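You operate a simulated robot arm through the tools that you are given. There is no shell and no other tool. Be economical: measure what you need, move in short steps, check, and stop when the job is done.

You are at the controls of a simulated two-armed robot. One attempt, no reset.

Task
On the top of the packing table, fold the blue cloth in half, so that its two long edges meet.

It is judged by the outcome, as a careful person would: the job done as asked, and still so three seconds after it is handed in. It fails if anything else is knocked over, pushed out of place, dropped, spilled or broken. Flat cloth is picked up by pressing the open fingertips on it (5 to 10 N) and closing them slowly along it; thin cloth reads only 2 to 8 mm in the jaws.

Robot
Two 7-joint arms with two-finger parallel grippers on one trunk, on a base that drives. Base frame: it is fixed to the floor where the robot stands at the start and does not move with it; the origin is under the middle of the robot, x ahead of it, y to its left, z up; the surface under the hand at the start is at about z = 0.8. Lengths are in m, angles in rad, forces in N, time in s.
The left shoulder is at the start at [0.07, 0.163, 1.12], the right one opposite. With the tool pointing down near the work surface each hand reaches from about 0.4 to 0.88 m from the robot's upright axis, wherever it stands, measured 20 degrees to its own side. Places, roughly: top of the packing table [0.6, 0.2, 0.8]. Payload 3.43 kg a hand.
Tool frame (each hand has its own): the origin (TCP) lies between the finger pads and is the grasp point; the fingertips stand 0.034 m ahead of it; z points along the fingers, y is the line along which they close. The gripper opens to 0.128 m. The fingers are 0.024 m wide and 0.012 m thick; the gripper's body (0.048 by 0.13 m) begins 0.096 m behind the TCP.
Orientation is that of the tool frame in the base frame, as [roll, pitch, yaw] about the fixed x, y, z axes, in that order (R = Rz(yaw) Ry(pitch) Rx(roll)). With the fingers straight down and closing along the base's y, the tool's x points along the base's -x, its y along +y and its z along -z.

Tools
- The arms move only by the tool drive_tool. It takes "left_rows", "right_rows" or both (then of equal length, played together; a hand with none holds still); each is one flat list of numbers, 7 for each row, row after row: the shift along the tool's x, y, z in mm, then the turn, a rotation vector about the tool's x, y, z in rad, then the gripper command, from -1 (shut) to 1 (fully open), values between in proportion. In form: [x, y, z, wx, wy, wz, gripper, x, y, z, wx, wy, wz, gripper, ...]. A call has 1 to 10 rows; each row shifts and turns the commanded pose from where the row before left it, along the tool's axes as they then stand. Each row takes 0.2 s and may step no farther than 0.05 m and 0.15 rad from the row before; otherwise, or with a gripper value out of range, the whole call is refused. A pose out of reach is approached as far as the arm can. The call stops where the force on the tool passes 40 N (or 10 N more than at its start, if that is more) or the arm is blocked; 0.2 s more then pass. The fingers move at their own pace (about 0.153 m/s each) and stop on an object; they squeeze with about 40 N. The grip force told is the motor's: it shows also when the fingers shut on nothing. Time passes only in rows, and 0.2 s behind the last, so rows that do not move let the fingers close. It gives the time, the measured TCP pose, the force on the tool (base axes), the opening and the grip force at its end, in the units of the frame above (readings bear some noise), with the torque about the TCP (base axes, N m) and any sound that the robot's microphone picked up.
- Cameras (640 x 400 px; columns grow to the right, rows downward): "scene" is now at [0.1401, -0.0272, 1.3322]; the picture's right is [-0.21, -0.98, 0.00], its down [-0.62, 0.14, -0.77] and it looks along [0.75, -0.16, -0.64] (base axes); focal length 262 px, centre (320, 200). "left" rides on the left gripper at [0.076, 0.011, -0.16] in its tool frame; the picture's right is [-0.15, 0.99, 0.00], its down [-0.88, -0.13, -0.46] and it looks along [-0.45, -0.07, 0.89] (tool axes); focal length 234 px, centre (320, 200). "right" rides on the right gripper at [0.076, -0.011, -0.16] in its tool frame; the picture's right is [0.15, 0.99, 0.00], its down [-0.88, 0.13, -0.46] and it looks along [-0.45, 0.07, 0.89] (tool axes); focal length 234 px, centre (320, 200). There is no depth. A picture from a camera that has moved, and an enlarged one, comes with that camera's place and axes in the base frame and with its lens. The place of the scene camera against the robot may be out by one fixed shift of up to 0.018 m in any direction.
- snapshot(camera): a new picture of that camera. No time passes.
- move_column(by): slides the trunk up (or, below 0, down) by that many m; the arms and the scene camera ride with it, the base frame stays. It gives what a move gives, with no picture.
- roll_base(legs): drives the robot by 1 to 6 legs, each [ahead, left, turn to the left] in m, m and rad, along the robot's own axes; the way and the turn of a leg run together, so that a leg with both is an arc; at most 1.5 m and 3.142 rad a leg. The arms and the cameras ride along, it lands a little off, and it stops where it bumps. It gives what a move gives.
- aim_head(pan, tilt): turns the head with the scene camera to pan (to the left, within 1.501 rad either way) and tilt (down, from -0.506 to 1.204), counted from straight ahead of the robot. It gives what a move gives.
- enlarge(camera, box): a new picture of the part [left, top, right, bottom] of that camera's present view, enlarged. No time passes.
- sign_off(): hands the job in; it is judged then, once.

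Work in short steps. Places have to be worked out from the pictures, the camera data and where the tool is seen: move nearer, look again, correct. Check each grasp and each placing, and mend what went wrong. You have 120 turns and 108 pictures in all, those below and enlarged ones among them. Open the grippers and draw the arms clear of the work before you hand the job in, unless the task says otherwise; then end with one line.

The tools are called after "Request:" as name(argument=value, ...) on one line, values as JSON. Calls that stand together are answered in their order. drive_tool: Moves the arms, as the interface text tells. Its arguments: {"type":"object","properties":{"left_rows":{"type":"array","items":{"type":"number"}},"right_rows":{"type":"array","items":{"type":"number"}}},"required":[]} The other tools are called the same way: move_column (by) slides the trunk up or down; roll_base (legs) drives the base; aim_head (pan, tilt) turns the head that bears the scene camera; snapshot (camera) takes a picture; enlarge (camera, box) takes an enlarged picture of a part of a camera's view; sign_off () hands the job in.

At the start:

```text
time_s: 0.0
left_position: [0.629, 0.1541, 1.0302]
left_orientation: [-3.142, 0.0, 3.141]
left_force: [0.6, -0.4, -0.4]
left_moment: [-0.03, -0.04, -0.01]
left_opening: 0.1279
left_grip_force: 0.1
right_position: [0.6284, -0.3187, 1.0423]
right_orientation: [3.139, 0.0, -3.141]
right_force: [-0.1, -0.2, 0.2]
right_moment: [0.01, -0.01, 0.02]
right_opening: 0.1279
right_grip_force: 0.0
trunk travel left (down, up): [-0.6, 0.34]
robot x, y, heading: [-0.0014, 0.0019, -0.001]
head pan, tilt: [-0.213, 0.691]
```

scene: 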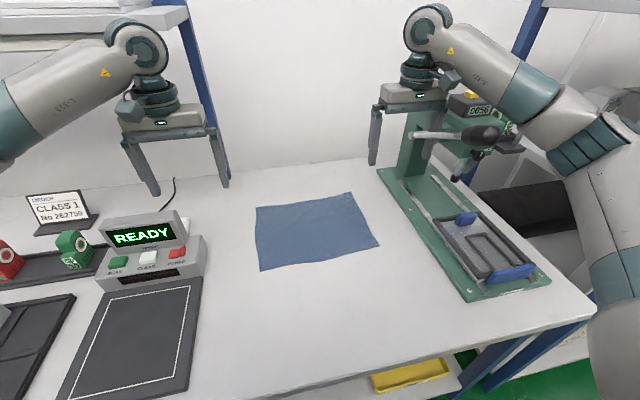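
right: 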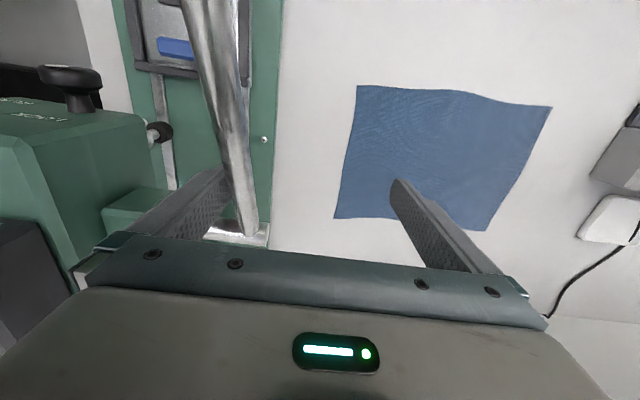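
left: 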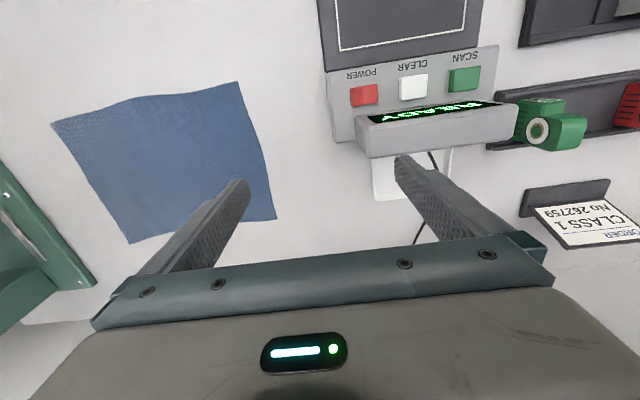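

The wrist and scene views agree: cloth corners are near-left (0.536, 0.043), near-right (0.551, -0.270), far-left (0.777, 0.047) and far-right (0.790, -0.268). Before moving I'll check the press next to the right hand.

Request:
enlarge(camera="scene", box=[340, 60, 560, 310])

```text
1.60 times, centred on (450, 185) of scene
camera zoom: at [0.1401, -0.0272, 1.3322], right [-0.21, -0.98, 0.0], down [-0.62, 0.14, -0.77], along [0.75, -0.16, -0.64], focal length 420 px, centre (112, 224)
```

zoom: 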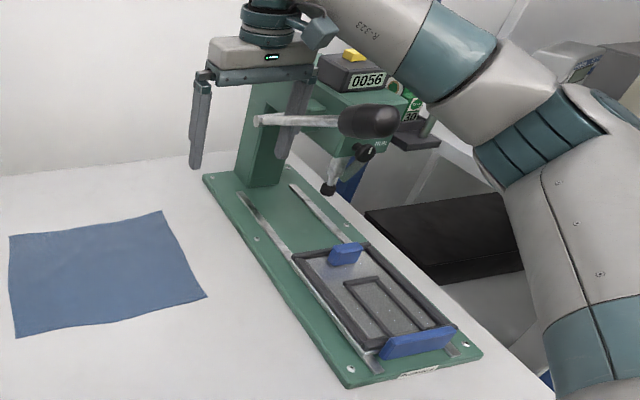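

The press lever's end is at about (0.69, -0.38, 1.03), so a right hand kept at y ≥ -0.25 clears it. I'll bring both hands above the near corners with the fingers partly closed.

Request:
drive_tool(left_rows=[21, -34, 20, 0, 0, 0, -0.4, 21, -34, 20, 0, 0, 0, -0.4, 21, -34, 20, 0, 0, 0, -0.4, 20, -34, 20, 0, 0, 0, -0.4, 0, 0, 0, 0, 0, 0, -0.4], right_rows=[18, 19, 23, 0, 0, 0, -0.4, 18, 19, 23, 0, 0, 0, -0.4, 17, 19, 23, 0, 0, 0, -0.4, 17, 19, 23, 0, 0, 0, -0.4, 0, 0, 0, 0, 0, 0, -0.4])

Request:
snapshot(camera="left")

Request:
snapshot(camera="right")

Request:
snapshot(camera="scene")

```text
time_s: 0.3
left_position: [0.6202, 0.1212, 1.0217]
left_orientation: [3.131, -0.001, 3.133]
left_force: [-0.8, -0.3, 0.2]
left_moment: [0.11, 0.0, -0.01]
left_opening: 0.0378
left_grip_force: 0.0
right_position: [0.6193, -0.3397, 1.0304]
right_orientation: [-3.138, 0.008, 3.109]
right_force: [12.5, -54.8, 13.0]
right_moment: [2.22, 0.74, 1.15]
right_opening: 0.0694
right_grip_force: 26.2
trunk travel left (down, up): [-0.6, 0.34]
robot x, y, heading: [-0.003, 0.001, -0.004]
head pan, tilt: [-0.213, 0.691]
stopped in row 1 (right hand): the force on the tool passed its limit at 100 N (the readings are from after the stop); the commanded pose is now the measured one
```

```text
103 pictures are left
camera left: at [0.5449, 0.1303, 1.1833], right [0.15, 0.99, 0.01], down [0.88, -0.14, 0.45], along [0.45, -0.06, -0.89], focal length 234 px, centre (320, 200)
```

left: 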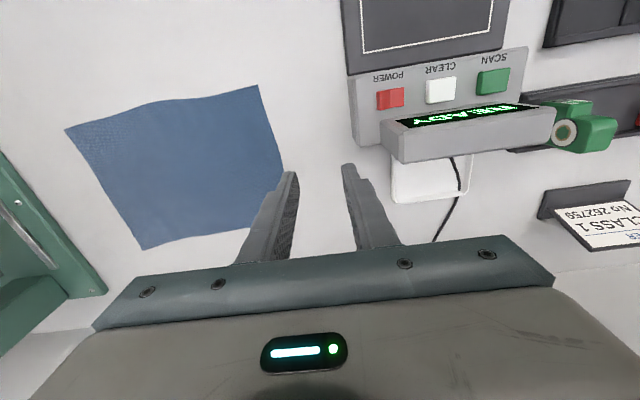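

```text
102 pictures are left
camera right: at [0.5412, -0.3482, 1.1903], right [-0.11, 0.99, 0.0], down [0.88, 0.1, 0.46], along [0.46, 0.05, -0.89], focal length 234 px, centre (320, 200)
```

right: 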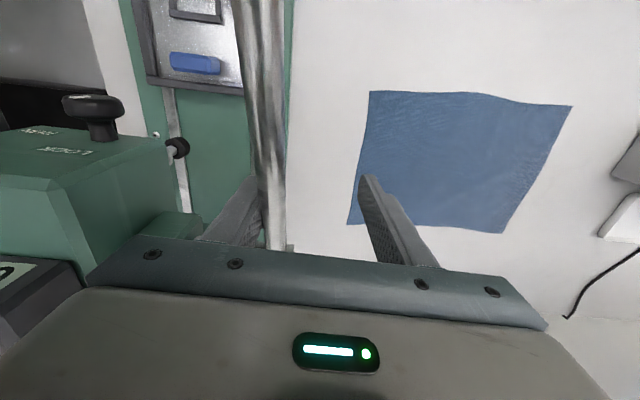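

```text
101 pictures are left
camera scene: at [0.1406, -0.0431, 1.3323], right [-0.22, -0.98, -0.01], down [-0.62, 0.15, -0.77], along [0.75, -0.16, -0.64], focal length 262 px, centre (320, 200)
```

scene: 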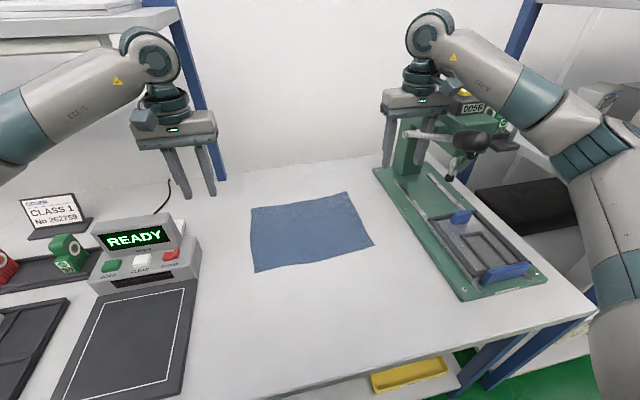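

The press lever was standing between the right fingers, and my closing squeezed it. I'll open that hand fully at once, in place.

Request:
drive_tool(right_rows=[0, 0, 0, 0, 0, 0, 1, 0, 0, 0, 0, 0, 0, 1, 0, 0, 0, 0, 0, 0, 1])

Request:
snapshot(camera="right")

Request:
enlarge(camera="scene", box=[370, 60, 530, 200])

```text
time_s: 1.1
left_position: [0.6186, 0.1363, 1.0192]
left_orientation: [-3.138, -0.001, 3.141]
left_force: [0.9, -0.2, 0.3]
left_moment: [0.01, -0.02, 0.04]
left_opening: 0.0385
left_grip_force: 0.1
right_position: [0.6199, -0.3153, 1.0336]
right_orientation: [-3.132, 0.005, 3.132]
right_force: [-1.0, -0.3, 0.0]
right_moment: [-0.04, -0.01, -0.05]
right_opening: 0.1282
right_grip_force: 0.0
trunk travel left (down, up): [-0.6, 0.34]
robot x, y, heading: [-0.0032, -0.0003, 0.0]
head pan, tilt: [-0.213, 0.691]
```

```text
100 pictures are left
camera right: at [0.5428, -0.3244, 1.1925], right [-0.14, 0.99, -0.01], down [0.88, 0.12, 0.46], along [0.46, 0.05, -0.89], focal length 234 px, centre (320, 200)
```

right: 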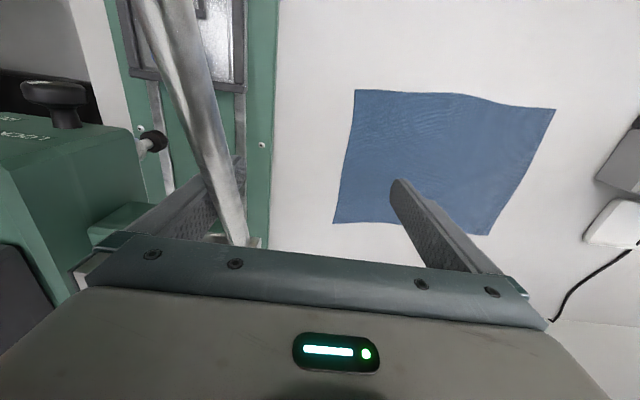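

```text
2.86 times, centred on (450, 130) of scene
camera zoom: at [0.1403, -0.0259, 1.3322], right [-0.21, -0.98, 0.0], down [-0.62, 0.13, -0.77], along [0.75, -0.16, -0.64], focal length 750 px, centre (-51, 400)
```

zoom: 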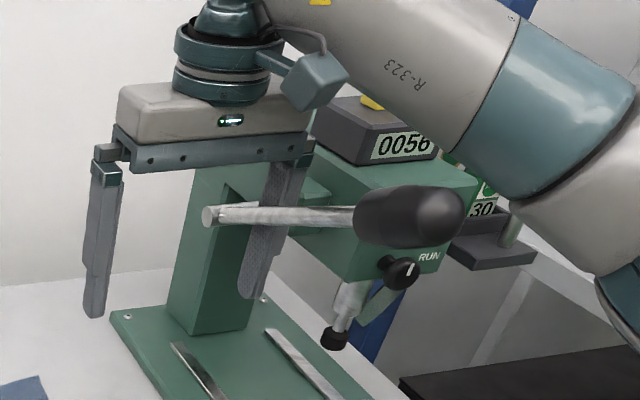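

The robot has sprung back and the lever looks as it did before. I'll raise the right hand straight up until its fingertips clear the lever.

Request:
drive_tool(right_rows=[0, 0, -20, 0, 0, 0, 1, 0, 0, -25, 0, 0, 0, 1, 0, 0, -25, 0, 0, 0, 1, 0, 0, -25, 0, 0, 0, 1, 0, 0, -25, 0, 0, 0, 1])

Request:
snapshot(camera="right")

Request:
enlarge(camera="scene", box=[370, 60, 530, 200])

```text
time_s: 2.4
left_position: [0.6177, 0.1351, 1.0205]
left_orientation: [-3.141, 0.002, 3.14]
left_force: [-1.1, 0.2, -0.2]
left_moment: [0.03, -0.03, 0.04]
left_opening: 0.0384
left_grip_force: 0.1
right_position: [0.6164, -0.3163, 1.1547]
right_orientation: [-3.131, 0.007, 3.128]
right_force: [-0.5, 0.8, 0.1]
right_moment: [-0.03, -0.04, -0.02]
right_opening: 0.1279
right_grip_force: 0.1
trunk travel left (down, up): [-0.6, 0.34]
robot x, y, heading: [0.002, 0.0025, 0.001]
head pan, tilt: [-0.213, 0.691]
```

```text
98 pictures are left
camera right: at [0.5395, -0.3259, 1.3141], right [-0.13, 0.99, -0.01], down [0.88, 0.12, 0.46], along [0.46, 0.05, -0.89], focal length 234 px, centre (320, 200)
```

right: 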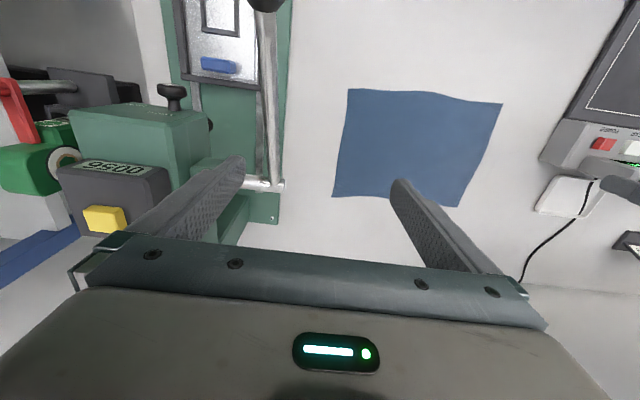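

```text
2.86 times, centred on (450, 130) of scene
camera zoom: at [0.1395, -0.0271, 1.3323], right [-0.21, -0.98, 0.0], down [-0.62, 0.14, -0.77], along [0.75, -0.16, -0.64], focal length 750 px, centre (-51, 400)
```

zoom: 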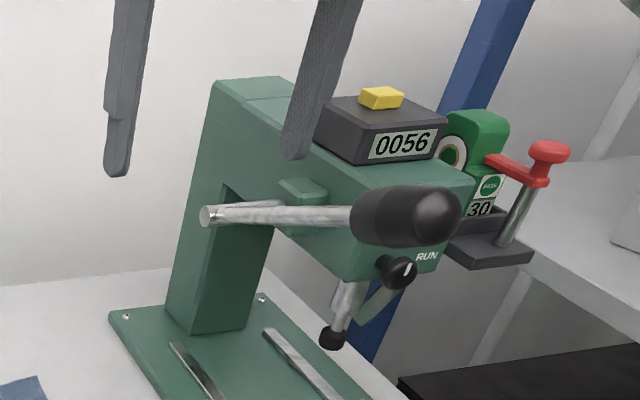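

The lever is free and back as it was, running from (0.67, -0.37, 1.04) to a knob at about (0.49, -0.385, 1.1). I'll shift the right hand left, away from it and still high, and take the left hand over its corner. Then I'll check the forearm's clearance.

Request:
drive_tool(left_rows=[18, -29, 17, 0, 0, 0, -0.4, 18, -29, 17, 0, 0, 0, -0.4, 18, -29, 17, 0, 0, 0, -0.4, 18, -30, 17, 0, 0, 0, -0.4, 0, 0, 0, 0, 0, 0, -0.4], right_rows=[0, 25, 0, 0, 0, 0, 1, 10, 25, 0, 0, 0, 0, 1, 24, 20, 0, 0, 0, 0, 0, 24, 11, 0, 0, 0, 0, -0.4, 0, 0, 0, 0, 0, 0, -0.4])

Request:
aim_head(pan=-0.5, tilt=0.5)

Request:
snapshot(camera="scene")

Request:
snapshot(camera="left")

```text
time_s: 3.5
left_position: [0.5444, 0.0175, 0.952]
left_orientation: [-3.141, -0.001, 3.141]
left_force: [0.5, 0.3, 0.8]
left_moment: [-0.07, -0.01, 0.01]
left_opening: 0.0383
left_grip_force: 0.0
right_position: [0.5619, -0.2342, 1.1527]
right_orientation: [-3.133, 0.004, 3.127]
right_force: [-0.8, -0.1, 0.3]
right_moment: [0.0, 0.03, 0.01]
right_opening: 0.0383
right_grip_force: 0.0
trunk travel left (down, up): [-0.6, 0.34]
robot x, y, heading: [-0.0028, -0.0021, -0.004]
head pan, tilt: [-0.213, 0.691]
```

```text
time_s: 4.3
left_position: [0.546, 0.0172, 0.9526]
left_orientation: [-3.142, 0.0, 3.14]
left_force: [0.0, 0.6, -0.2]
left_moment: [0.0, 0.0, 0.01]
left_opening: 0.0386
left_grip_force: 0.1
right_position: [0.5605, -0.2359, 1.1527]
right_orientation: [-3.135, 0.005, 3.131]
right_force: [-0.7, -1.0, 0.4]
right_moment: [0.01, 0.01, 0.0]
right_opening: 0.0383
right_grip_force: 0.1
trunk travel left (down, up): [-0.6, 0.34]
robot x, y, heading: [0.003, -0.0, -0.0]
head pan, tilt: [-0.499, 0.499]
```

```text
96 pictures are left
camera scene: at [0.1367, -0.0531, 1.3491], right [-0.48, -0.88, 0.0], down [-0.42, 0.23, -0.88], along [0.77, -0.42, -0.48], focal length 262 px, centre (320, 200)
```

scene: 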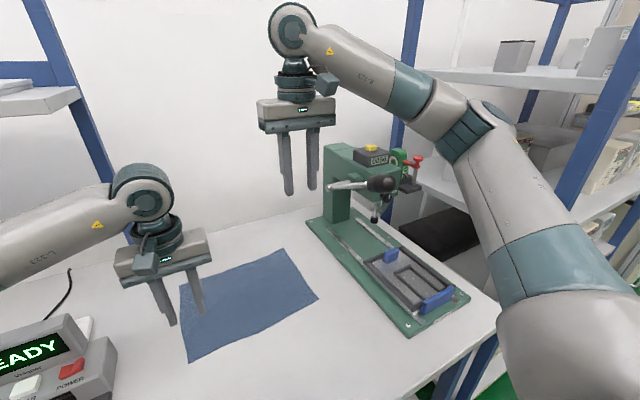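

```text
95 pictures are left
camera left: at [0.4703, 0.0274, 1.1132], right [0.15, 0.99, 0.0], down [0.88, -0.13, 0.46], along [0.45, -0.07, -0.89], focal length 234 px, centre (320, 200)
```

left: 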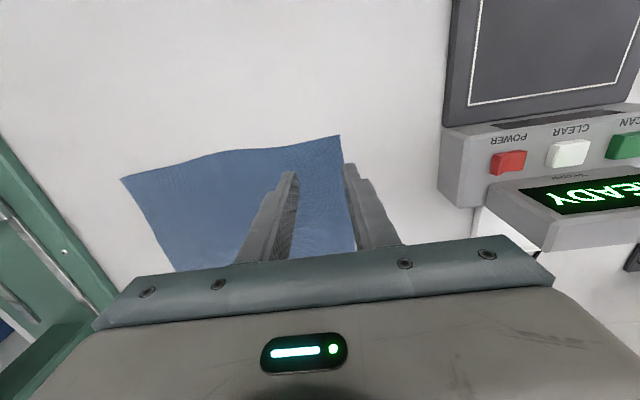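

With the right hand low over the cloth, its forearm would pass close to the lever knob. If the base stands about 0.15 m further left, that forearm comes in nearly along x and stays clear. I'll raise the left hand first, then drive.

Request:
drive_tool(left_rows=[0, 0, -40, 0, 0, 0, -0.4, 0, 0, -40, 0, 0, 0, -0.4, 0, 0, -40, 0, 0, 0, -0.4])

Request:
roll_base(legs=[[0, 0.16, 0]])

Request:
aim_head(pan=-0.45, tilt=0.7)

Request:
snapshot(camera="scene")

```text
time_s: 5.1
left_position: [0.5467, 0.0165, 1.0729]
left_orientation: [3.139, 0.0, 3.14]
left_force: [-0.9, 0.2, 0.3]
left_moment: [-0.01, -0.04, 0.0]
left_opening: 0.0383
left_grip_force: 0.1
right_position: [0.5612, -0.2359, 1.1527]
right_orientation: [-3.134, 0.007, 3.128]
right_force: [0.5, 0.4, -0.2]
right_moment: [0.02, -0.03, -0.02]
right_opening: 0.0384
right_grip_force: 0.1
trunk travel left (down, up): [-0.6, 0.34]
robot x, y, heading: [0.0011, 0.0004, -0.009]
head pan, tilt: [-0.499, 0.499]
```

```text
time_s: 6.6
left_position: [0.5462, 0.1776, 1.0719]
left_orientation: [3.141, 0.0, 3.14]
left_force: [1.4, -0.4, -0.6]
left_moment: [0.0, 0.0, -0.02]
left_opening: 0.0381
left_grip_force: 0.1
right_position: [0.5611, -0.0736, 1.1517]
right_orientation: [-3.135, 0.003, 3.126]
right_force: [0.4, -0.5, 0.4]
right_moment: [-0.03, -0.01, -0.05]
right_opening: 0.0385
right_grip_force: 0.2
trunk travel left (down, up): [-0.6, 0.34]
robot x, y, heading: [-0.0012, 0.1593, -0.002]
head pan, tilt: [-0.499, 0.499]
```

```text
time_s: 7.3
left_position: [0.5457, 0.1782, 1.072]
left_orientation: [-3.141, -0.002, 3.138]
left_force: [-0.3, 0.1, -0.7]
left_moment: [-0.01, 0.04, 0.0]
left_opening: 0.0385
left_grip_force: 0.1
right_position: [0.5607, -0.0758, 1.1526]
right_orientation: [-3.133, 0.005, 3.126]
right_force: [-0.5, 0.0, 0.4]
right_moment: [-0.02, 0.05, 0.02]
right_opening: 0.0384
right_grip_force: 0.1
trunk travel left (down, up): [-0.6, 0.34]
robot x, y, heading: [-0.0005, 0.1637, -0.007]
head pan, tilt: [-0.45, 0.7]
```

```text
94 pictures are left
camera scene: at [0.1336, 0.1157, 1.3315], right [-0.44, -0.9, 0.0], down [-0.58, 0.28, -0.77], along [0.69, -0.34, -0.64], focal length 262 px, centre (320, 200)
```

scene: 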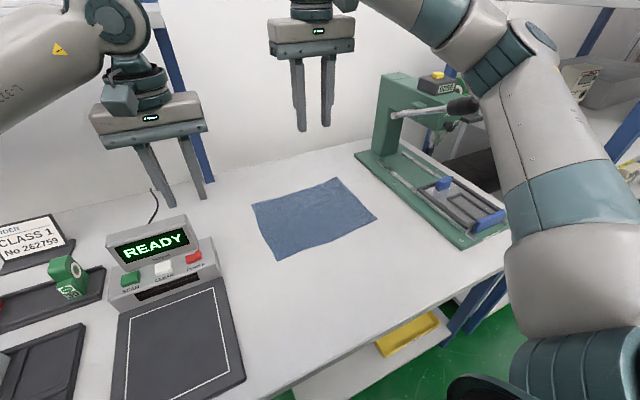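

The base is now at y = 0.16. I'll bring both hands back over the near corners and partway down, then check the right forearm against the lever.

Request:
drive_tool(left_rows=[0, -40, 0, 0, 0, 0, -0.4, 0, -40, 0, 0, 0, 0, -0.4, 0, -40, 0, 0, 0, 0, -0.4, 0, -40, 0, 0, 0, 0, -0.4, 0, 0, 30, 0, 0, 0, -0.4, 0, 0, 30, 0, 0, 0, -0.4, 0, 0, 30, 0, 0, 0, -0.4, 0, 0, 30, 0, 0, 0, -0.4], right_rows=[1, -41, 0, 0, 0, 0, -0.4, 1, -42, 0, 0, 0, 0, -0.4, 1, -42, 0, 0, 0, 0, -0.4, 1, -42, 0, 0, 0, 0, -0.4, 0, 0, 35, 0, 0, 0, -0.4, 0, 0, 35, 0, 0, 0, -0.4, 0, 0, 35, 0, 0, 0, -0.4, 0, 0, 35, 0, 0, 0, -0.4])

Request:
aim_head(pan=-0.5, tilt=0.65)

Request:
snapshot(camera="scene")

Request:
snapshot(camera="right")

Request:
snapshot(camera="left")

```text
time_s: 9.1
left_position: [0.5426, 0.0177, 0.9528]
left_orientation: [-3.142, 0.001, 3.138]
left_force: [-0.2, -0.3, 0.0]
left_moment: [-0.01, 0.01, 0.0]
left_opening: 0.0384
left_grip_force: 0.0
right_position: [0.553, -0.2411, 1.0171]
right_orientation: [-3.134, 0.011, 3.123]
right_force: [0.6, 0.2, -0.3]
right_moment: [0.01, -0.02, 0.0]
right_opening: 0.0383
right_grip_force: 0.1
trunk travel left (down, up): [-0.6, 0.34]
robot x, y, heading: [0.001, 0.1606, -0.005]
head pan, tilt: [-0.45, 0.7]
```

```text
time_s: 9.7
left_position: [0.5421, 0.0193, 0.9534]
left_orientation: [-3.141, 0.002, 3.139]
left_force: [-0.8, -0.1, 0.4]
left_moment: [0.02, -0.03, -0.01]
left_opening: 0.0386
left_grip_force: 0.0
right_position: [0.552, -0.2419, 1.0161]
right_orientation: [-3.133, 0.009, 3.125]
right_force: [0.6, 0.1, -0.4]
right_moment: [-0.01, 0.0, 0.01]
right_opening: 0.0385
right_grip_force: 0.1
trunk travel left (down, up): [-0.6, 0.34]
robot x, y, heading: [0.0007, 0.1623, -0.004]
head pan, tilt: [-0.499, 0.649]
```

```text
93 pictures are left
camera scene: at [0.1301, 0.1114, 1.3363], right [-0.48, -0.88, 0.0], down [-0.53, 0.29, -0.8], along [0.7, -0.38, -0.6], focal length 262 px, centre (320, 200)
```

scene: 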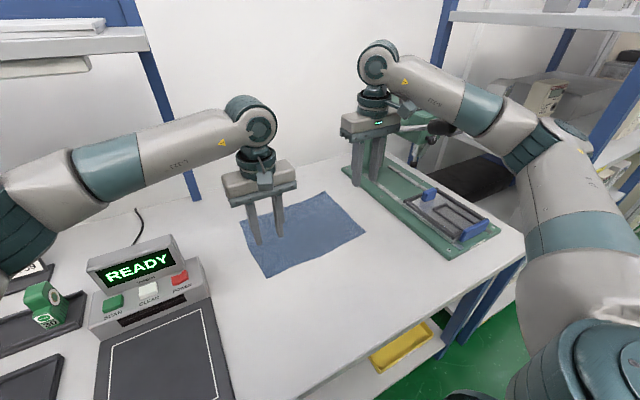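

```text
92 pictures are left
camera right: at [0.475, -0.2505, 1.1753], right [-0.13, 0.99, -0.01], down [0.88, 0.12, 0.46], along [0.46, 0.05, -0.89], focal length 234 px, centre (320, 200)
```

right: 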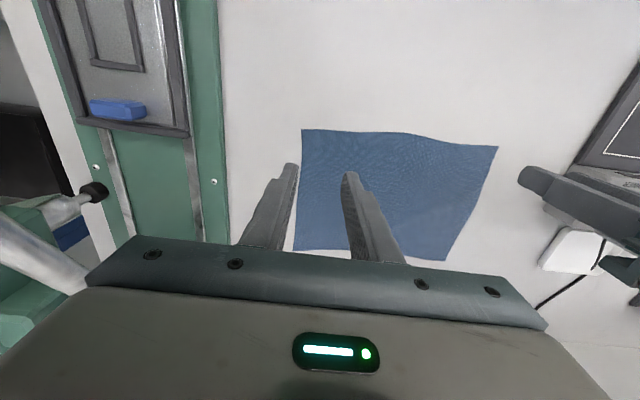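

```text
91 pictures are left
camera left: at [0.4674, 0.0296, 1.115], right [0.15, 0.99, 0.0], down [0.88, -0.13, 0.46], along [0.45, -0.07, -0.89], focal length 234 px, centre (320, 200)
```

left: 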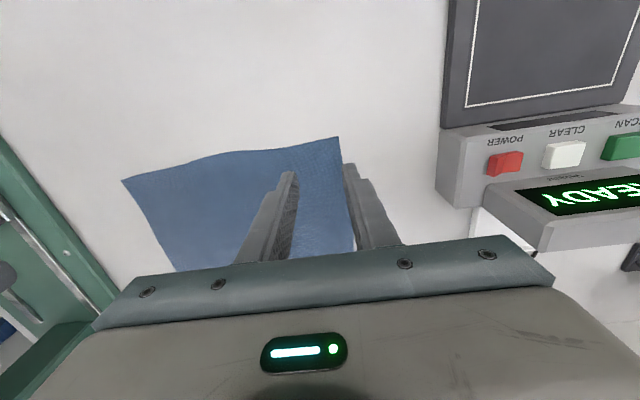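

Recomputed from the wrist views, the near corners are at (0.551, -0.273) and (0.538, 0.045), matching the earlier estimate. I'll lower the right hand 100 mm and the left 50 mm with small x corrections, then check forearm clearance again.

Request:
drive_tool(left_rows=[-1, 0, 13, 0, 0, 0, -0.4, -1, 0, 13, 0, 0, 0, -0.4, -1, 0, 12, 0, 0, 0, -0.4, 0, 0, 12, 0, 0, 0, -0.4], right_rows=[-2, 0, 25, 0, 0, 0, -0.4, -2, 0, 25, 0, 0, 0, -0.4, -2, 0, 25, 0, 0, 0, -0.4, -2, 0, 25, 0, 0, 0, -0.4])

Request:
snapshot(camera="scene")

Request:
snapshot(camera="right")

```text
time_s: 10.7
left_position: [0.5418, 0.0249, 0.9034]
left_orientation: [-3.136, 0.006, 3.141]
left_force: [1.4, -0.3, -0.4]
left_moment: [0.13, 0.17, 0.01]
left_opening: 0.0386
left_grip_force: 0.0
right_position: [0.5543, -0.2339, 0.9109]
right_orientation: [-3.125, 0.003, 3.138]
right_force: [-7.6, 11.8, -5.0]
right_moment: [-1.52, -1.08, 0.03]
right_opening: 0.0385
right_grip_force: 0.0
trunk travel left (down, up): [-0.6, 0.34]
robot x, y, heading: [-0.0035, 0.1623, -0.002]
head pan, tilt: [-0.499, 0.649]
```

```text
90 pictures are left
camera scene: at [0.1225, 0.1182, 1.3344], right [-0.48, -0.88, 0.0], down [-0.52, 0.29, -0.8], along [0.7, -0.39, -0.6], focal length 262 px, centre (320, 200)
```

scene: 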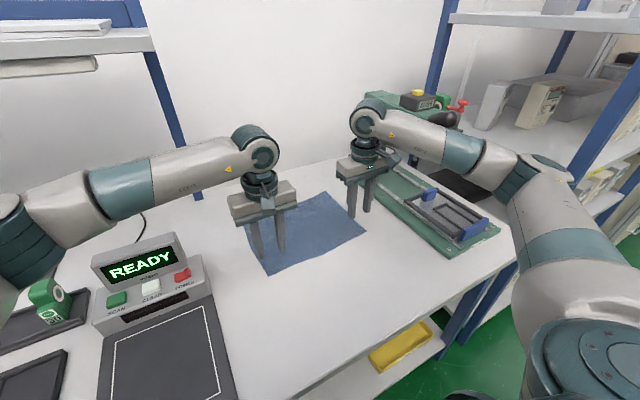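

```text
89 pictures are left
camera right: at [0.4776, -0.2427, 1.0703], right [-0.14, 0.99, -0.02], down [0.88, 0.13, 0.45], along [0.45, 0.05, -0.89], focal length 234 px, centre (320, 200)
```

right: 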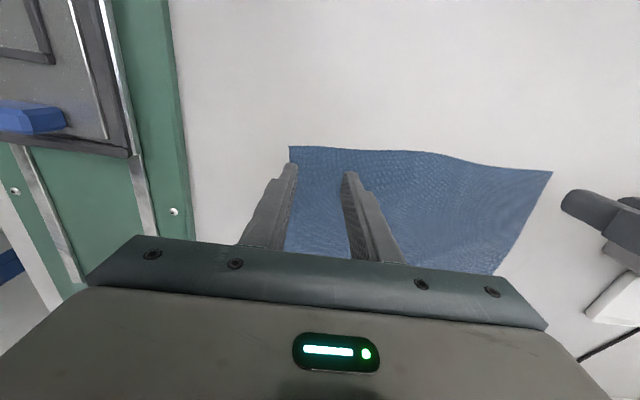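

The right hand shows about 14 N and the robot is being nudged, so the forearm is touching the lever knob. I'll raise it straight back up.

Request:
drive_tool(left_rows=[0, 0, -25, 0, 0, 0, -0.4, 0, 0, -25, 0, 0, 0, -0.4, 0, 0, 0, 0, 0, 0, -0.4, 0, 0, 0, 0, 0, 0, -0.4], right_rows=[0, 0, -35, 0, 0, 0, -0.4, 0, 0, -40, 0, 0, 0, -0.4, 0, 0, -40, 0, 0, 0, -0.4, 0, 0, 0, 0, 0, 0, -0.4])

Request:
snapshot(camera="scene")

Request:
enlarge(camera="scene", box=[340, 70, 500, 210])

```text
time_s: 11.5
left_position: [0.5368, 0.0193, 0.9601]
left_orientation: [-3.141, 0.007, 3.129]
left_force: [0.0, 0.4, 0.2]
left_moment: [-0.01, -0.01, 0.0]
left_opening: 0.0383
left_grip_force: 0.1
right_position: [0.5108, -0.2362, 0.9179]
right_orientation: [-3.113, -0.217, -3.141]
right_force: [0.2, 0.1, -0.2]
right_moment: [0.05, 0.0, 0.02]
right_opening: 0.0382
right_grip_force: 0.1
trunk travel left (down, up): [-0.6, 0.34]
robot x, y, heading: [-0.0014, 0.1615, -0.014]
head pan, tilt: [-0.499, 0.649]
stopped in row 4 (right hand): the arm was blocked; the commanded pose is now the measured one
```

```text
88 pictures are left
camera scene: at [0.1183, 0.115, 1.3394], right [-0.49, -0.87, 0.0], down [-0.52, 0.29, -0.8], along [0.7, -0.39, -0.6], focal length 262 px, centre (320, 200)
```

scene: 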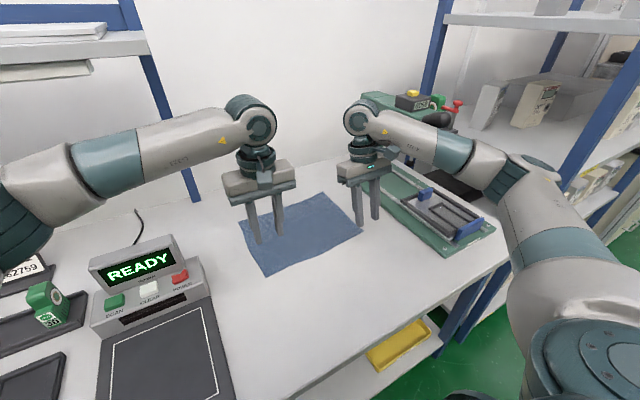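

```text
2.86 times, centred on (420, 140) of scene
camera zoom: at [0.1183, 0.115, 1.3394], right [-0.49, -0.87, 0.0], down [-0.52, 0.29, -0.8], along [0.7, -0.39, -0.6], focal length 750 px, centre (34, 371)
```

zoom: 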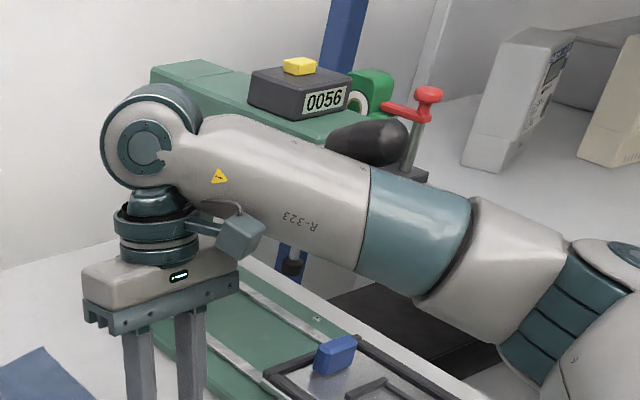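

The upward move was blocked, with the hand tilted: the lever knob sits just behind and above the forearm. A pure base translation left and slightly back takes the whole arm directly away from it.

Request:
roll_base(legs=[[-0.04, 0.07, 0]])

Request:
snapshot(camera="scene")

Request:
enlarge(camera="scene", box=[340, 70, 500, 210])

```text
time_s: 12.6
left_position: [0.5073, 0.0911, 0.9525]
left_orientation: [-3.141, 0.0, 3.137]
left_force: [-0.7, 0.1, -0.3]
left_moment: [-0.04, -0.03, -0.01]
left_opening: 0.0384
left_grip_force: 0.1
right_position: [0.4876, -0.166, 0.9182]
right_orientation: [-3.12, -0.209, 3.14]
right_force: [-0.6, -0.4, -0.2]
right_moment: [-0.01, -0.02, 0.0]
right_opening: 0.0385
right_grip_force: 0.1
trunk travel left (down, up): [-0.6, 0.34]
robot x, y, heading: [-0.0411, 0.2334, -0.004]
head pan, tilt: [-0.499, 0.649]
```

```text
86 pictures are left
camera scene: at [0.0909, 0.1845, 1.336], right [-0.48, -0.88, 0.0], down [-0.53, 0.29, -0.8], along [0.7, -0.39, -0.6], focal length 262 px, centre (320, 200)
```

scene: 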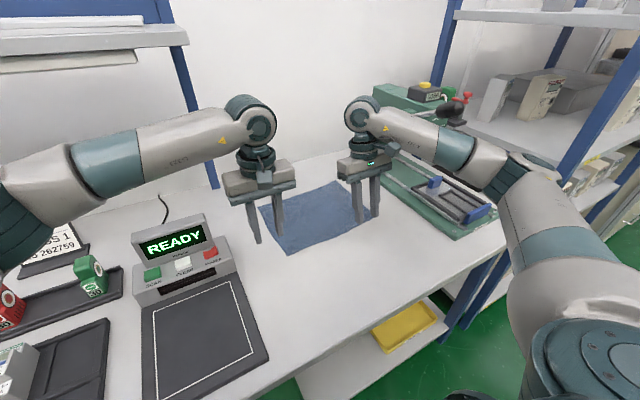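

```text
2.86 times, centred on (420, 140) of scene
camera zoom: at [0.0909, 0.1845, 1.336], right [-0.48, -0.88, 0.0], down [-0.53, 0.29, -0.8], along [0.7, -0.39, -0.6], focal length 750 px, centre (34, 371)
```

zoom: 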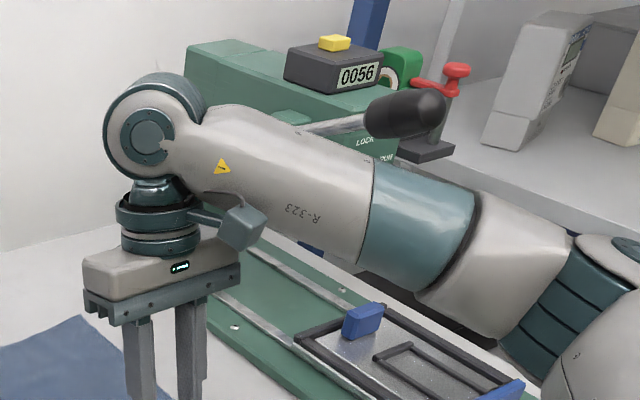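

The arm is free. New plan: the trouble is the bent elbow near the near edge. If the base stands about 0.2 m back, the arms are almost straight and the forearm stays near y = -0.25, well clear of the lever. The fold travel can then be made by driving the base forward. I'll back off, then straighten and raise the right hand.

Request:
roll_base(legs=[[-0.16, 0, 0]])

Request:
drive_tool(left_rows=[0, 0, -20, 0, 0, 0, -0.4, 0, 0, -20, 0, 0, 0, -0.4, 0, 0, -20, 0, 0, 0, -0.4, 0, 0, 0, 0, 0, 0, -0.4], right_rows=[0, 0, -20, 0, -0.105, 0, -0.4, 0, 0, -30, 0, -0.105, 0, -0.4, 0, 0, -30, 0, 0, 0, -0.4, 0, 0, -20, 0, 0, 0, -0.4])

Request:
snapshot(camera="scene")

```text
time_s: 14.0
left_position: [0.347, 0.0904, 0.9521]
left_orientation: [3.141, -0.001, 3.135]
left_force: [1.0, 0.7, 0.4]
left_moment: [-0.01, -0.01, -0.02]
left_opening: 0.0381
left_grip_force: 0.0
right_position: [0.3268, -0.1663, 0.9177]
right_orientation: [-3.122, -0.21, 3.14]
right_force: [-0.8, 0.9, 0.6]
right_moment: [-0.05, -0.06, -0.01]
right_opening: 0.0385
right_grip_force: 0.0
trunk travel left (down, up): [-0.6, 0.34]
robot x, y, heading: [-0.1994, 0.2356, -0.008]
head pan, tilt: [-0.499, 0.649]
```

```text
time_s: 15.0
left_position: [0.348, 0.0903, 1.0118]
left_orientation: [3.14, -0.001, 3.136]
left_force: [0.1, 0.2, -0.3]
left_moment: [-0.02, -0.02, 0.04]
left_opening: 0.0384
left_grip_force: 0.1
right_position: [0.3336, -0.1622, 1.0175]
right_orientation: [-3.119, -0.001, -3.139]
right_force: [0.7, 0.6, -0.1]
right_moment: [-0.05, -0.01, 0.0]
right_opening: 0.0385
right_grip_force: 0.0
trunk travel left (down, up): [-0.6, 0.34]
robot x, y, heading: [-0.1955, 0.2406, -0.01]
head pan, tilt: [-0.499, 0.649]
```

```text
84 pictures are left
camera scene: at [-0.0682, 0.1845, 1.3358], right [-0.48, -0.88, 0.0], down [-0.53, 0.29, -0.8], along [0.7, -0.39, -0.6], focal length 262 px, centre (320, 200)
```

scene: 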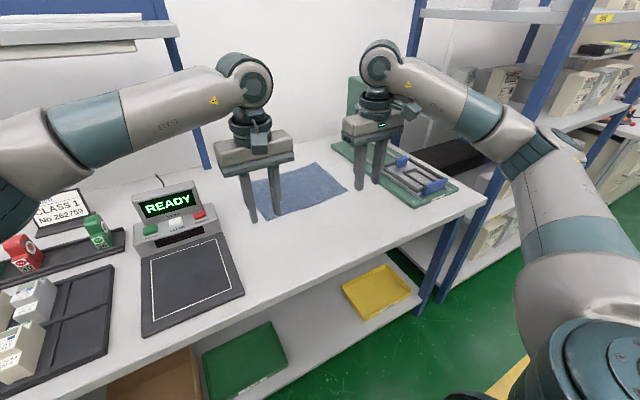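

Both hands are straight again. I'll drive 0.10 m right, then extend both arms forward over the near corners at a safe height.

Request:
roll_base(legs=[[0, -0.1, 0.008]])

Request:
drive_tool(left_rows=[-35, 0, 0, 0, 0, 0, -0.4, -35, 0, 0, 0, 0, 0, -0.4, -35, 0, 0, 0, 0, 0, -0.4, -35, 0, 0, 0, 0, 0, -0.4, 0, 0, 0, 0, 0, 0, -0.4], right_rows=[-35, 0, 0, -0.022, 0, 0, -0.4, -35, 0, 0, 0, 0, 0, -0.4, -35, 0, 0, 0, 0, 0, -0.4, -35, 0, 0, 0, 0, 0, -0.4, 0, 0, 0, 0, 0, 0, -0.4])

Request:
snapshot(camera="scene")

```text
time_s: 16.2
left_position: [0.3498, -0.005, 1.0107]
left_orientation: [3.14, -0.003, -3.14]
left_force: [0.6, -0.1, -1.0]
left_moment: [0.05, -0.03, 0.01]
left_opening: 0.0384
left_grip_force: 0.1
right_position: [0.3362, -0.2577, 1.0168]
right_orientation: [-3.121, 0.0, -3.131]
right_force: [0.0, -0.1, 0.4]
right_moment: [-0.01, 0.0, -0.03]
right_opening: 0.0385
right_grip_force: 0.1
trunk travel left (down, up): [-0.6, 0.34]
robot x, y, heading: [-0.2015, 0.1378, 0.005]
head pan, tilt: [-0.499, 0.649]
```

```text
time_s: 17.4
left_position: [0.4894, -0.005, 1.0121]
left_orientation: [3.14, 0.0, 3.141]
left_force: [-0.4, 0.0, -0.1]
left_moment: [0.04, 0.0, 0.05]
left_opening: 0.0386
left_grip_force: 0.1
right_position: [0.4749, -0.2551, 1.0178]
right_orientation: [-3.141, 0.002, -3.131]
right_force: [0.5, 0.0, 1.2]
right_moment: [0.0, -0.04, -0.01]
right_opening: 0.0386
right_grip_force: 0.1
trunk travel left (down, up): [-0.6, 0.34]
robot x, y, heading: [-0.2036, 0.1372, -0.005]
head pan, tilt: [-0.499, 0.649]
```

```text
83 pictures are left
camera scene: at [-0.069, 0.087, 1.336], right [-0.48, -0.88, 0.0], down [-0.53, 0.29, -0.8], along [0.7, -0.38, -0.6], focal length 262 px, centre (320, 200)
```

scene: 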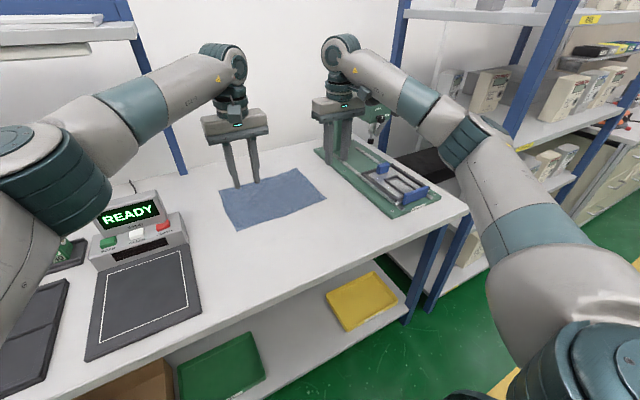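

The arms are straightening as planned. I'll continue forward over the corners and look again before lowering.

Request:
drive_tool(left_rows=[-19, 8, 8, 0, 0, 0, -0.4, -19, 8, 8, 0, 0, 0, -0.4, -18, 7, 8, 0, 0, 0, -0.4, 0, 0, 0, 0, 0, 0, -0.4], right_rows=[-28, 4, 0, 0, 0, 0, -0.4, -28, 4, 0, 0, 0, 0, -0.4, -27, 4, 0, 0, 0, 0, -0.4, 0, 0, 0, 0, 0, 0, -0.4])

Request:
snapshot(camera="scene")

Request:
snapshot(camera="right")

Request:
snapshot(camera="left")

```text
time_s: 18.4
left_position: [0.5408, 0.0212, 0.988]
left_orientation: [3.141, 0.0, -3.142]
left_force: [0.1, -0.6, 0.1]
left_moment: [-0.04, -0.01, -0.01]
left_opening: 0.0384
left_grip_force: 0.1
left hand out of reach, approached as far as the arm can: row 3
right_position: [0.5599, -0.2426, 1.0179]
right_orientation: [-3.141, 0.0, -3.132]
right_force: [0.4, -0.6, -0.1]
right_moment: [-0.01, -0.02, 0.02]
right_opening: 0.0382
right_grip_force: 0.1
trunk travel left (down, up): [-0.6, 0.34]
robot x, y, heading: [-0.2015, 0.137, -0.0]
head pan, tilt: [-0.499, 0.649]
```

```text
82 pictures are left
camera scene: at [-0.0682, 0.0869, 1.3359], right [-0.48, -0.88, 0.0], down [-0.53, 0.29, -0.8], along [0.7, -0.38, -0.6], focal length 262 px, centre (320, 200)
```

scene: 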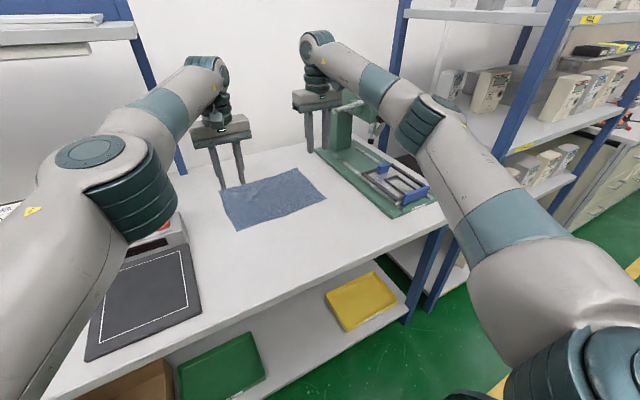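

```text
81 pictures are left
camera right: at [0.4834, -0.2543, 1.1772], right [-0.16, 0.99, 0.0], down [0.88, 0.14, 0.46], along [0.45, 0.07, -0.89], focal length 234 px, centre (320, 200)
```

right: 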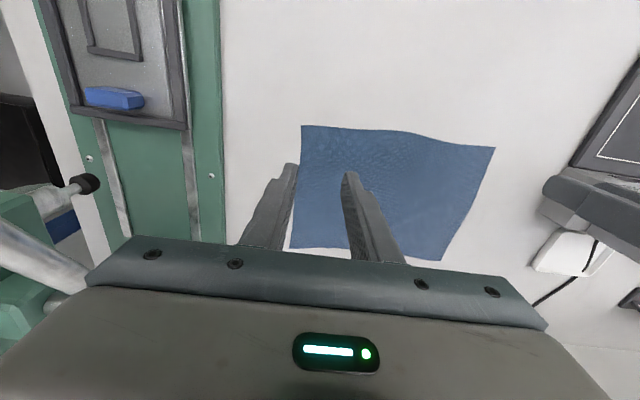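

```text
80 pictures are left
camera left: at [0.4666, 0.0319, 1.1486], right [0.15, 0.99, 0.0], down [0.88, -0.13, 0.45], along [0.45, -0.07, -0.89], focal length 234 px, centre (320, 200)
```

left: 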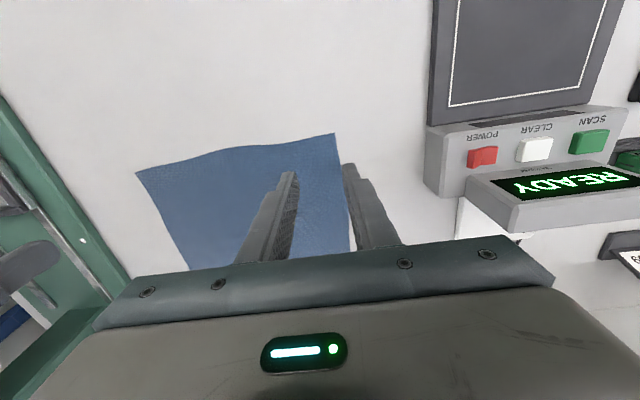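

The right forearm is now along y ≈ -0.25, well clear of the lever, but the left arm is just short of reach. I'll drive 0.045 m forward and 0.02 m right, then re-place the hands.

Request:
roll_base(legs=[[0.045, -0.02, 0]])

Request:
drive_tool(left_rows=[20, 9, 20, 0, 0, 0, -0.4, 20, 9, 20, 0, 0, 0, -0.4, 0, 0, 20, 0, 0, 0, -0.4, 0, 0, 0, 0, 0, 0, -0.4], right_rows=[23, 10, 0, 0, 0, 0, -0.4, 23, 10, 20, 0, 0, 0, -0.4, 0, 0, 25, 0, 0, 0, -0.4, 0, 0, 0, 0, 0, 0, -0.4])

Request:
snapshot(camera="scene")

```text
time_s: 19.3
left_position: [0.5864, 0.0027, 0.9878]
left_orientation: [-3.14, -0.001, -3.14]
left_force: [0.1, 0.4, 0.2]
left_moment: [-0.01, 0.01, 0.0]
left_opening: 0.0384
left_grip_force: 0.1
right_position: [0.6039, -0.2606, 1.0193]
right_orientation: [3.14, 0.001, -3.132]
right_force: [0.4, 0.0, -0.8]
right_moment: [0.01, 0.0, 0.04]
right_opening: 0.0384
right_grip_force: 0.1
trunk travel left (down, up): [-0.6, 0.34]
robot x, y, heading: [-0.1551, 0.1203, 0.002]
head pan, tilt: [-0.499, 0.649]
```

```text
time_s: 20.3
left_position: [0.5454, 0.0218, 0.928]
left_orientation: [3.139, -0.001, -3.14]
left_force: [0.1, 0.3, 0.9]
left_moment: [-0.01, -0.06, 0.0]
left_opening: 0.0384
left_grip_force: 0.0
right_position: [0.5578, -0.2393, 0.9734]
right_orientation: [3.14, 0.004, -3.131]
right_force: [-0.6, -0.5, 0.2]
right_moment: [-0.02, -0.06, 0.01]
right_opening: 0.0383
right_grip_force: 0.0
trunk travel left (down, up): [-0.6, 0.34]
robot x, y, heading: [-0.1571, 0.1197, 0.004]
head pan, tilt: [-0.499, 0.649]
```

```text
79 pictures are left
camera scene: at [-0.0248, 0.0681, 1.336], right [-0.48, -0.88, 0.0], down [-0.53, 0.29, -0.8], along [0.7, -0.38, -0.6], focal length 262 px, centre (320, 200)
```

scene: 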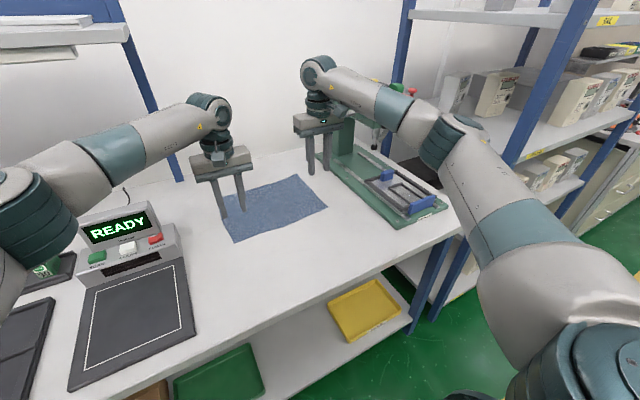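

The elbow works out at about (0.20, -0.27), so the forearm stays about 5 cm clear of the knob. I'll lower both hands to just above the cloth and check the forces.

Request:
drive_tool(left_rows=[0, -1, 15, 0, 0, 0, -0.4, 0, -1, 15, 0, 0, 0, -0.4, 0, -1, 15, 0, 0, 0, -0.4, 0, 0, 15, 0, 0, 0, -0.4, 0, 0, 0, 0, 0, 0, -0.4], right_rows=[0, -1, 25, 0, 0, 0, -0.4, 0, -1, 25, 0, 0, 0, -0.4, 0, -1, 25, 0, 0, 0, -0.4, 0, -1, 25, 0, 0, 0, -0.4, 0, 0, 6, 0, 0, 0, -0.4])

Request:
snapshot(camera="right")

Request:
snapshot(camera="left")

```text
time_s: 21.5
left_position: [0.5455, 0.0165, 0.8677]
left_orientation: [3.14, 0.0, -3.139]
left_force: [0.9, -1.3, 1.3]
left_moment: [0.02, 0.01, 0.0]
left_opening: 0.0381
left_grip_force: 0.0
right_position: [0.5566, -0.2447, 0.8656]
right_orientation: [3.141, 0.0, -3.13]
right_force: [-0.6, -0.2, -0.1]
right_moment: [0.01, 0.0, -0.01]
right_opening: 0.0385
right_grip_force: 0.0
trunk travel left (down, up): [-0.6, 0.34]
robot x, y, heading: [-0.1582, 0.1216, 0.0]
head pan, tilt: [-0.499, 0.649]
```

```text
78 pictures are left
camera right: at [0.4797, -0.2568, 1.0257], right [-0.16, 0.99, 0.0], down [0.88, 0.14, 0.46], along [0.45, 0.07, -0.89], focal length 234 px, centre (320, 200)
```

right: 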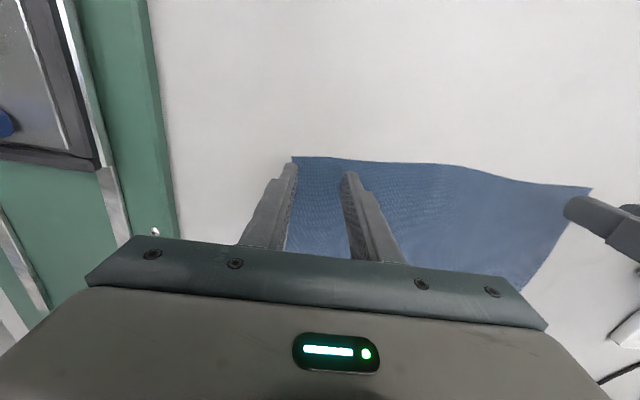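

```text
77 pictures are left
camera left: at [0.4706, 0.0272, 1.0287], right [0.15, 0.99, 0.0], down [0.88, -0.13, 0.46], along [0.45, -0.07, -0.89], focal length 234 px, centre (320, 200)
```

left: 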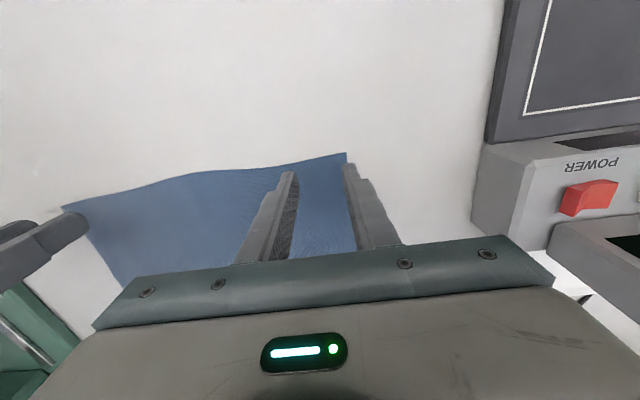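

Both hands are in place with no contact force. I'll shift each about 8 mm inward so both fingers land on cloth, and lower close to contact.

Request:
drive_tool(left_rows=[0, -4, 10, 0, 0, 0, -0.4, 0, -4, 10, 0, 0, 0, -0.4, 0, 0, 9, 0, 0, 0, -0.4, 0, 0, 0, 0, 0, 0, -0.4], right_rows=[0, 4, 10, 0, 0, 0, -0.4, 0, 4, 10, 0, 0, 0, -0.4, 0, 0, 7, 0, 0, 0, -0.4, 0, 0, 0, 0, 0, 0, -0.4])

Request:
snapshot(camera="right")

Request:
snapshot(camera="left")

```text
time_s: 22.5
left_position: [0.5453, 0.0097, 0.8384]
left_orientation: [3.14, 0.0, -3.139]
left_force: [0.0, -0.6, 0.1]
left_moment: [0.0, 0.0, 0.02]
left_opening: 0.0382
left_grip_force: 0.1
right_position: [0.5575, -0.2361, 0.8384]
right_orientation: [3.141, -0.001, -3.13]
right_force: [0.0, -0.5, -0.4]
right_moment: [-0.03, -0.02, 0.0]
right_opening: 0.0387
right_grip_force: 0.1
trunk travel left (down, up): [-0.6, 0.34]
robot x, y, heading: [-0.1541, 0.1163, 0.003]
head pan, tilt: [-0.499, 0.649]
```

```text
76 pictures are left
camera right: at [0.4805, -0.2489, 0.9988], right [-0.16, 0.99, 0.0], down [0.88, 0.14, 0.46], along [0.45, 0.07, -0.89], focal length 234 px, centre (320, 200)
```

right: 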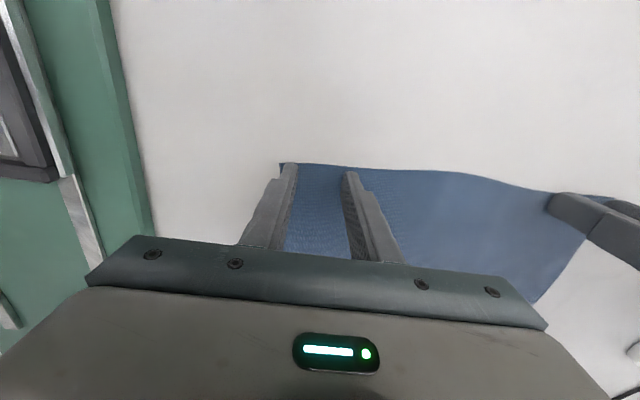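

```text
75 pictures are left
camera left: at [0.4707, 0.0202, 1.0003], right [0.14, 0.99, 0.0], down [0.88, -0.13, 0.45], along [0.45, -0.07, -0.89], focal length 234 px, centre (320, 200)
```

left: 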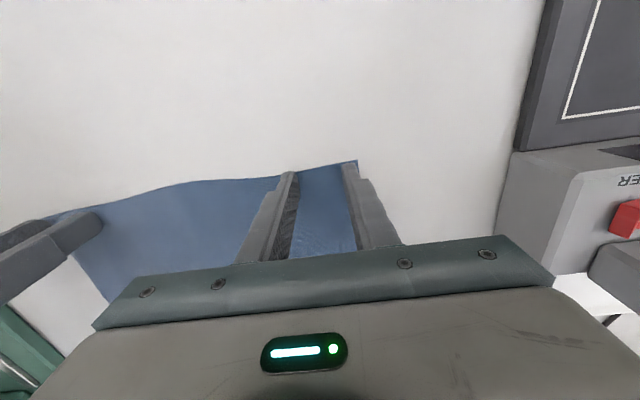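

The edge lies just at the near faces of both finger pairs. Next I'll press down gently to find contact.

Request:
drive_tool(left_rows=[0, 0, 2, 0, 0, 0, -0.4, 0, 0, 2, 0, 0, 0, -0.4, 0, 0, 1, 0, 0, 0, -0.4, 0, 0, 0, 0, 0, 0, -0.4], right_rows=[0, 0, 2, 0, 0, 0, -0.4, 0, 0, 2, 0, 0, 0, -0.4, 0, 0, 1, 0, 0, 0, -0.4, 0, 0, 0, 0, 0, 0, -0.4])

```text
time_s: 23.5
left_position: [0.5464, 0.0106, 0.835]
left_orientation: [3.141, 0.003, -3.14]
left_force: [0.8, 2.0, 10.9]
left_moment: [0.07, -0.01, 0.04]
left_opening: 0.0385
left_grip_force: 0.0
right_position: [0.5575, -0.2369, 0.8356]
right_orientation: [3.139, 0.0, -3.131]
right_force: [-0.8, 0.2, 0.3]
right_moment: [-0.03, -0.02, 0.01]
right_opening: 0.0385
right_grip_force: 0.0
trunk travel left (down, up): [-0.6, 0.34]
robot x, y, heading: [-0.1594, 0.1188, -0.0]
head pan, tilt: [-0.499, 0.649]
```

Left is pressing at 11 N and right is not yet touching, so I'll ease the left up slightly and lower the right.

Request:
drive_tool(left_rows=[0, 0, -0.4, 0, 0, 0, -0.4, 0, 0, 0, 0, 0, 0, -0.4], right_rows=[0, 0, 1, 0, 0, 0, -0.4, 0, 0, 0.5, 0, 0, 0, -0.4])

```text
time_s: 24.1
left_position: [0.5464, 0.0103, 0.836]
left_orientation: [3.141, 0.0, -3.139]
left_force: [2.1, 0.7, 10.2]
left_moment: [0.02, -0.1, 0.02]
left_opening: 0.0385
left_grip_force: 0.1
right_position: [0.5579, -0.2357, 0.8354]
right_orientation: [3.14, 0.001, -3.132]
right_force: [-0.3, 0.5, 5.5]
right_moment: [-0.04, -0.03, 0.04]
right_opening: 0.0385
right_grip_force: 0.1
trunk travel left (down, up): [-0.6, 0.34]
robot x, y, heading: [-0.1585, 0.1216, 0.005]
head pan, tilt: [-0.499, 0.649]
```

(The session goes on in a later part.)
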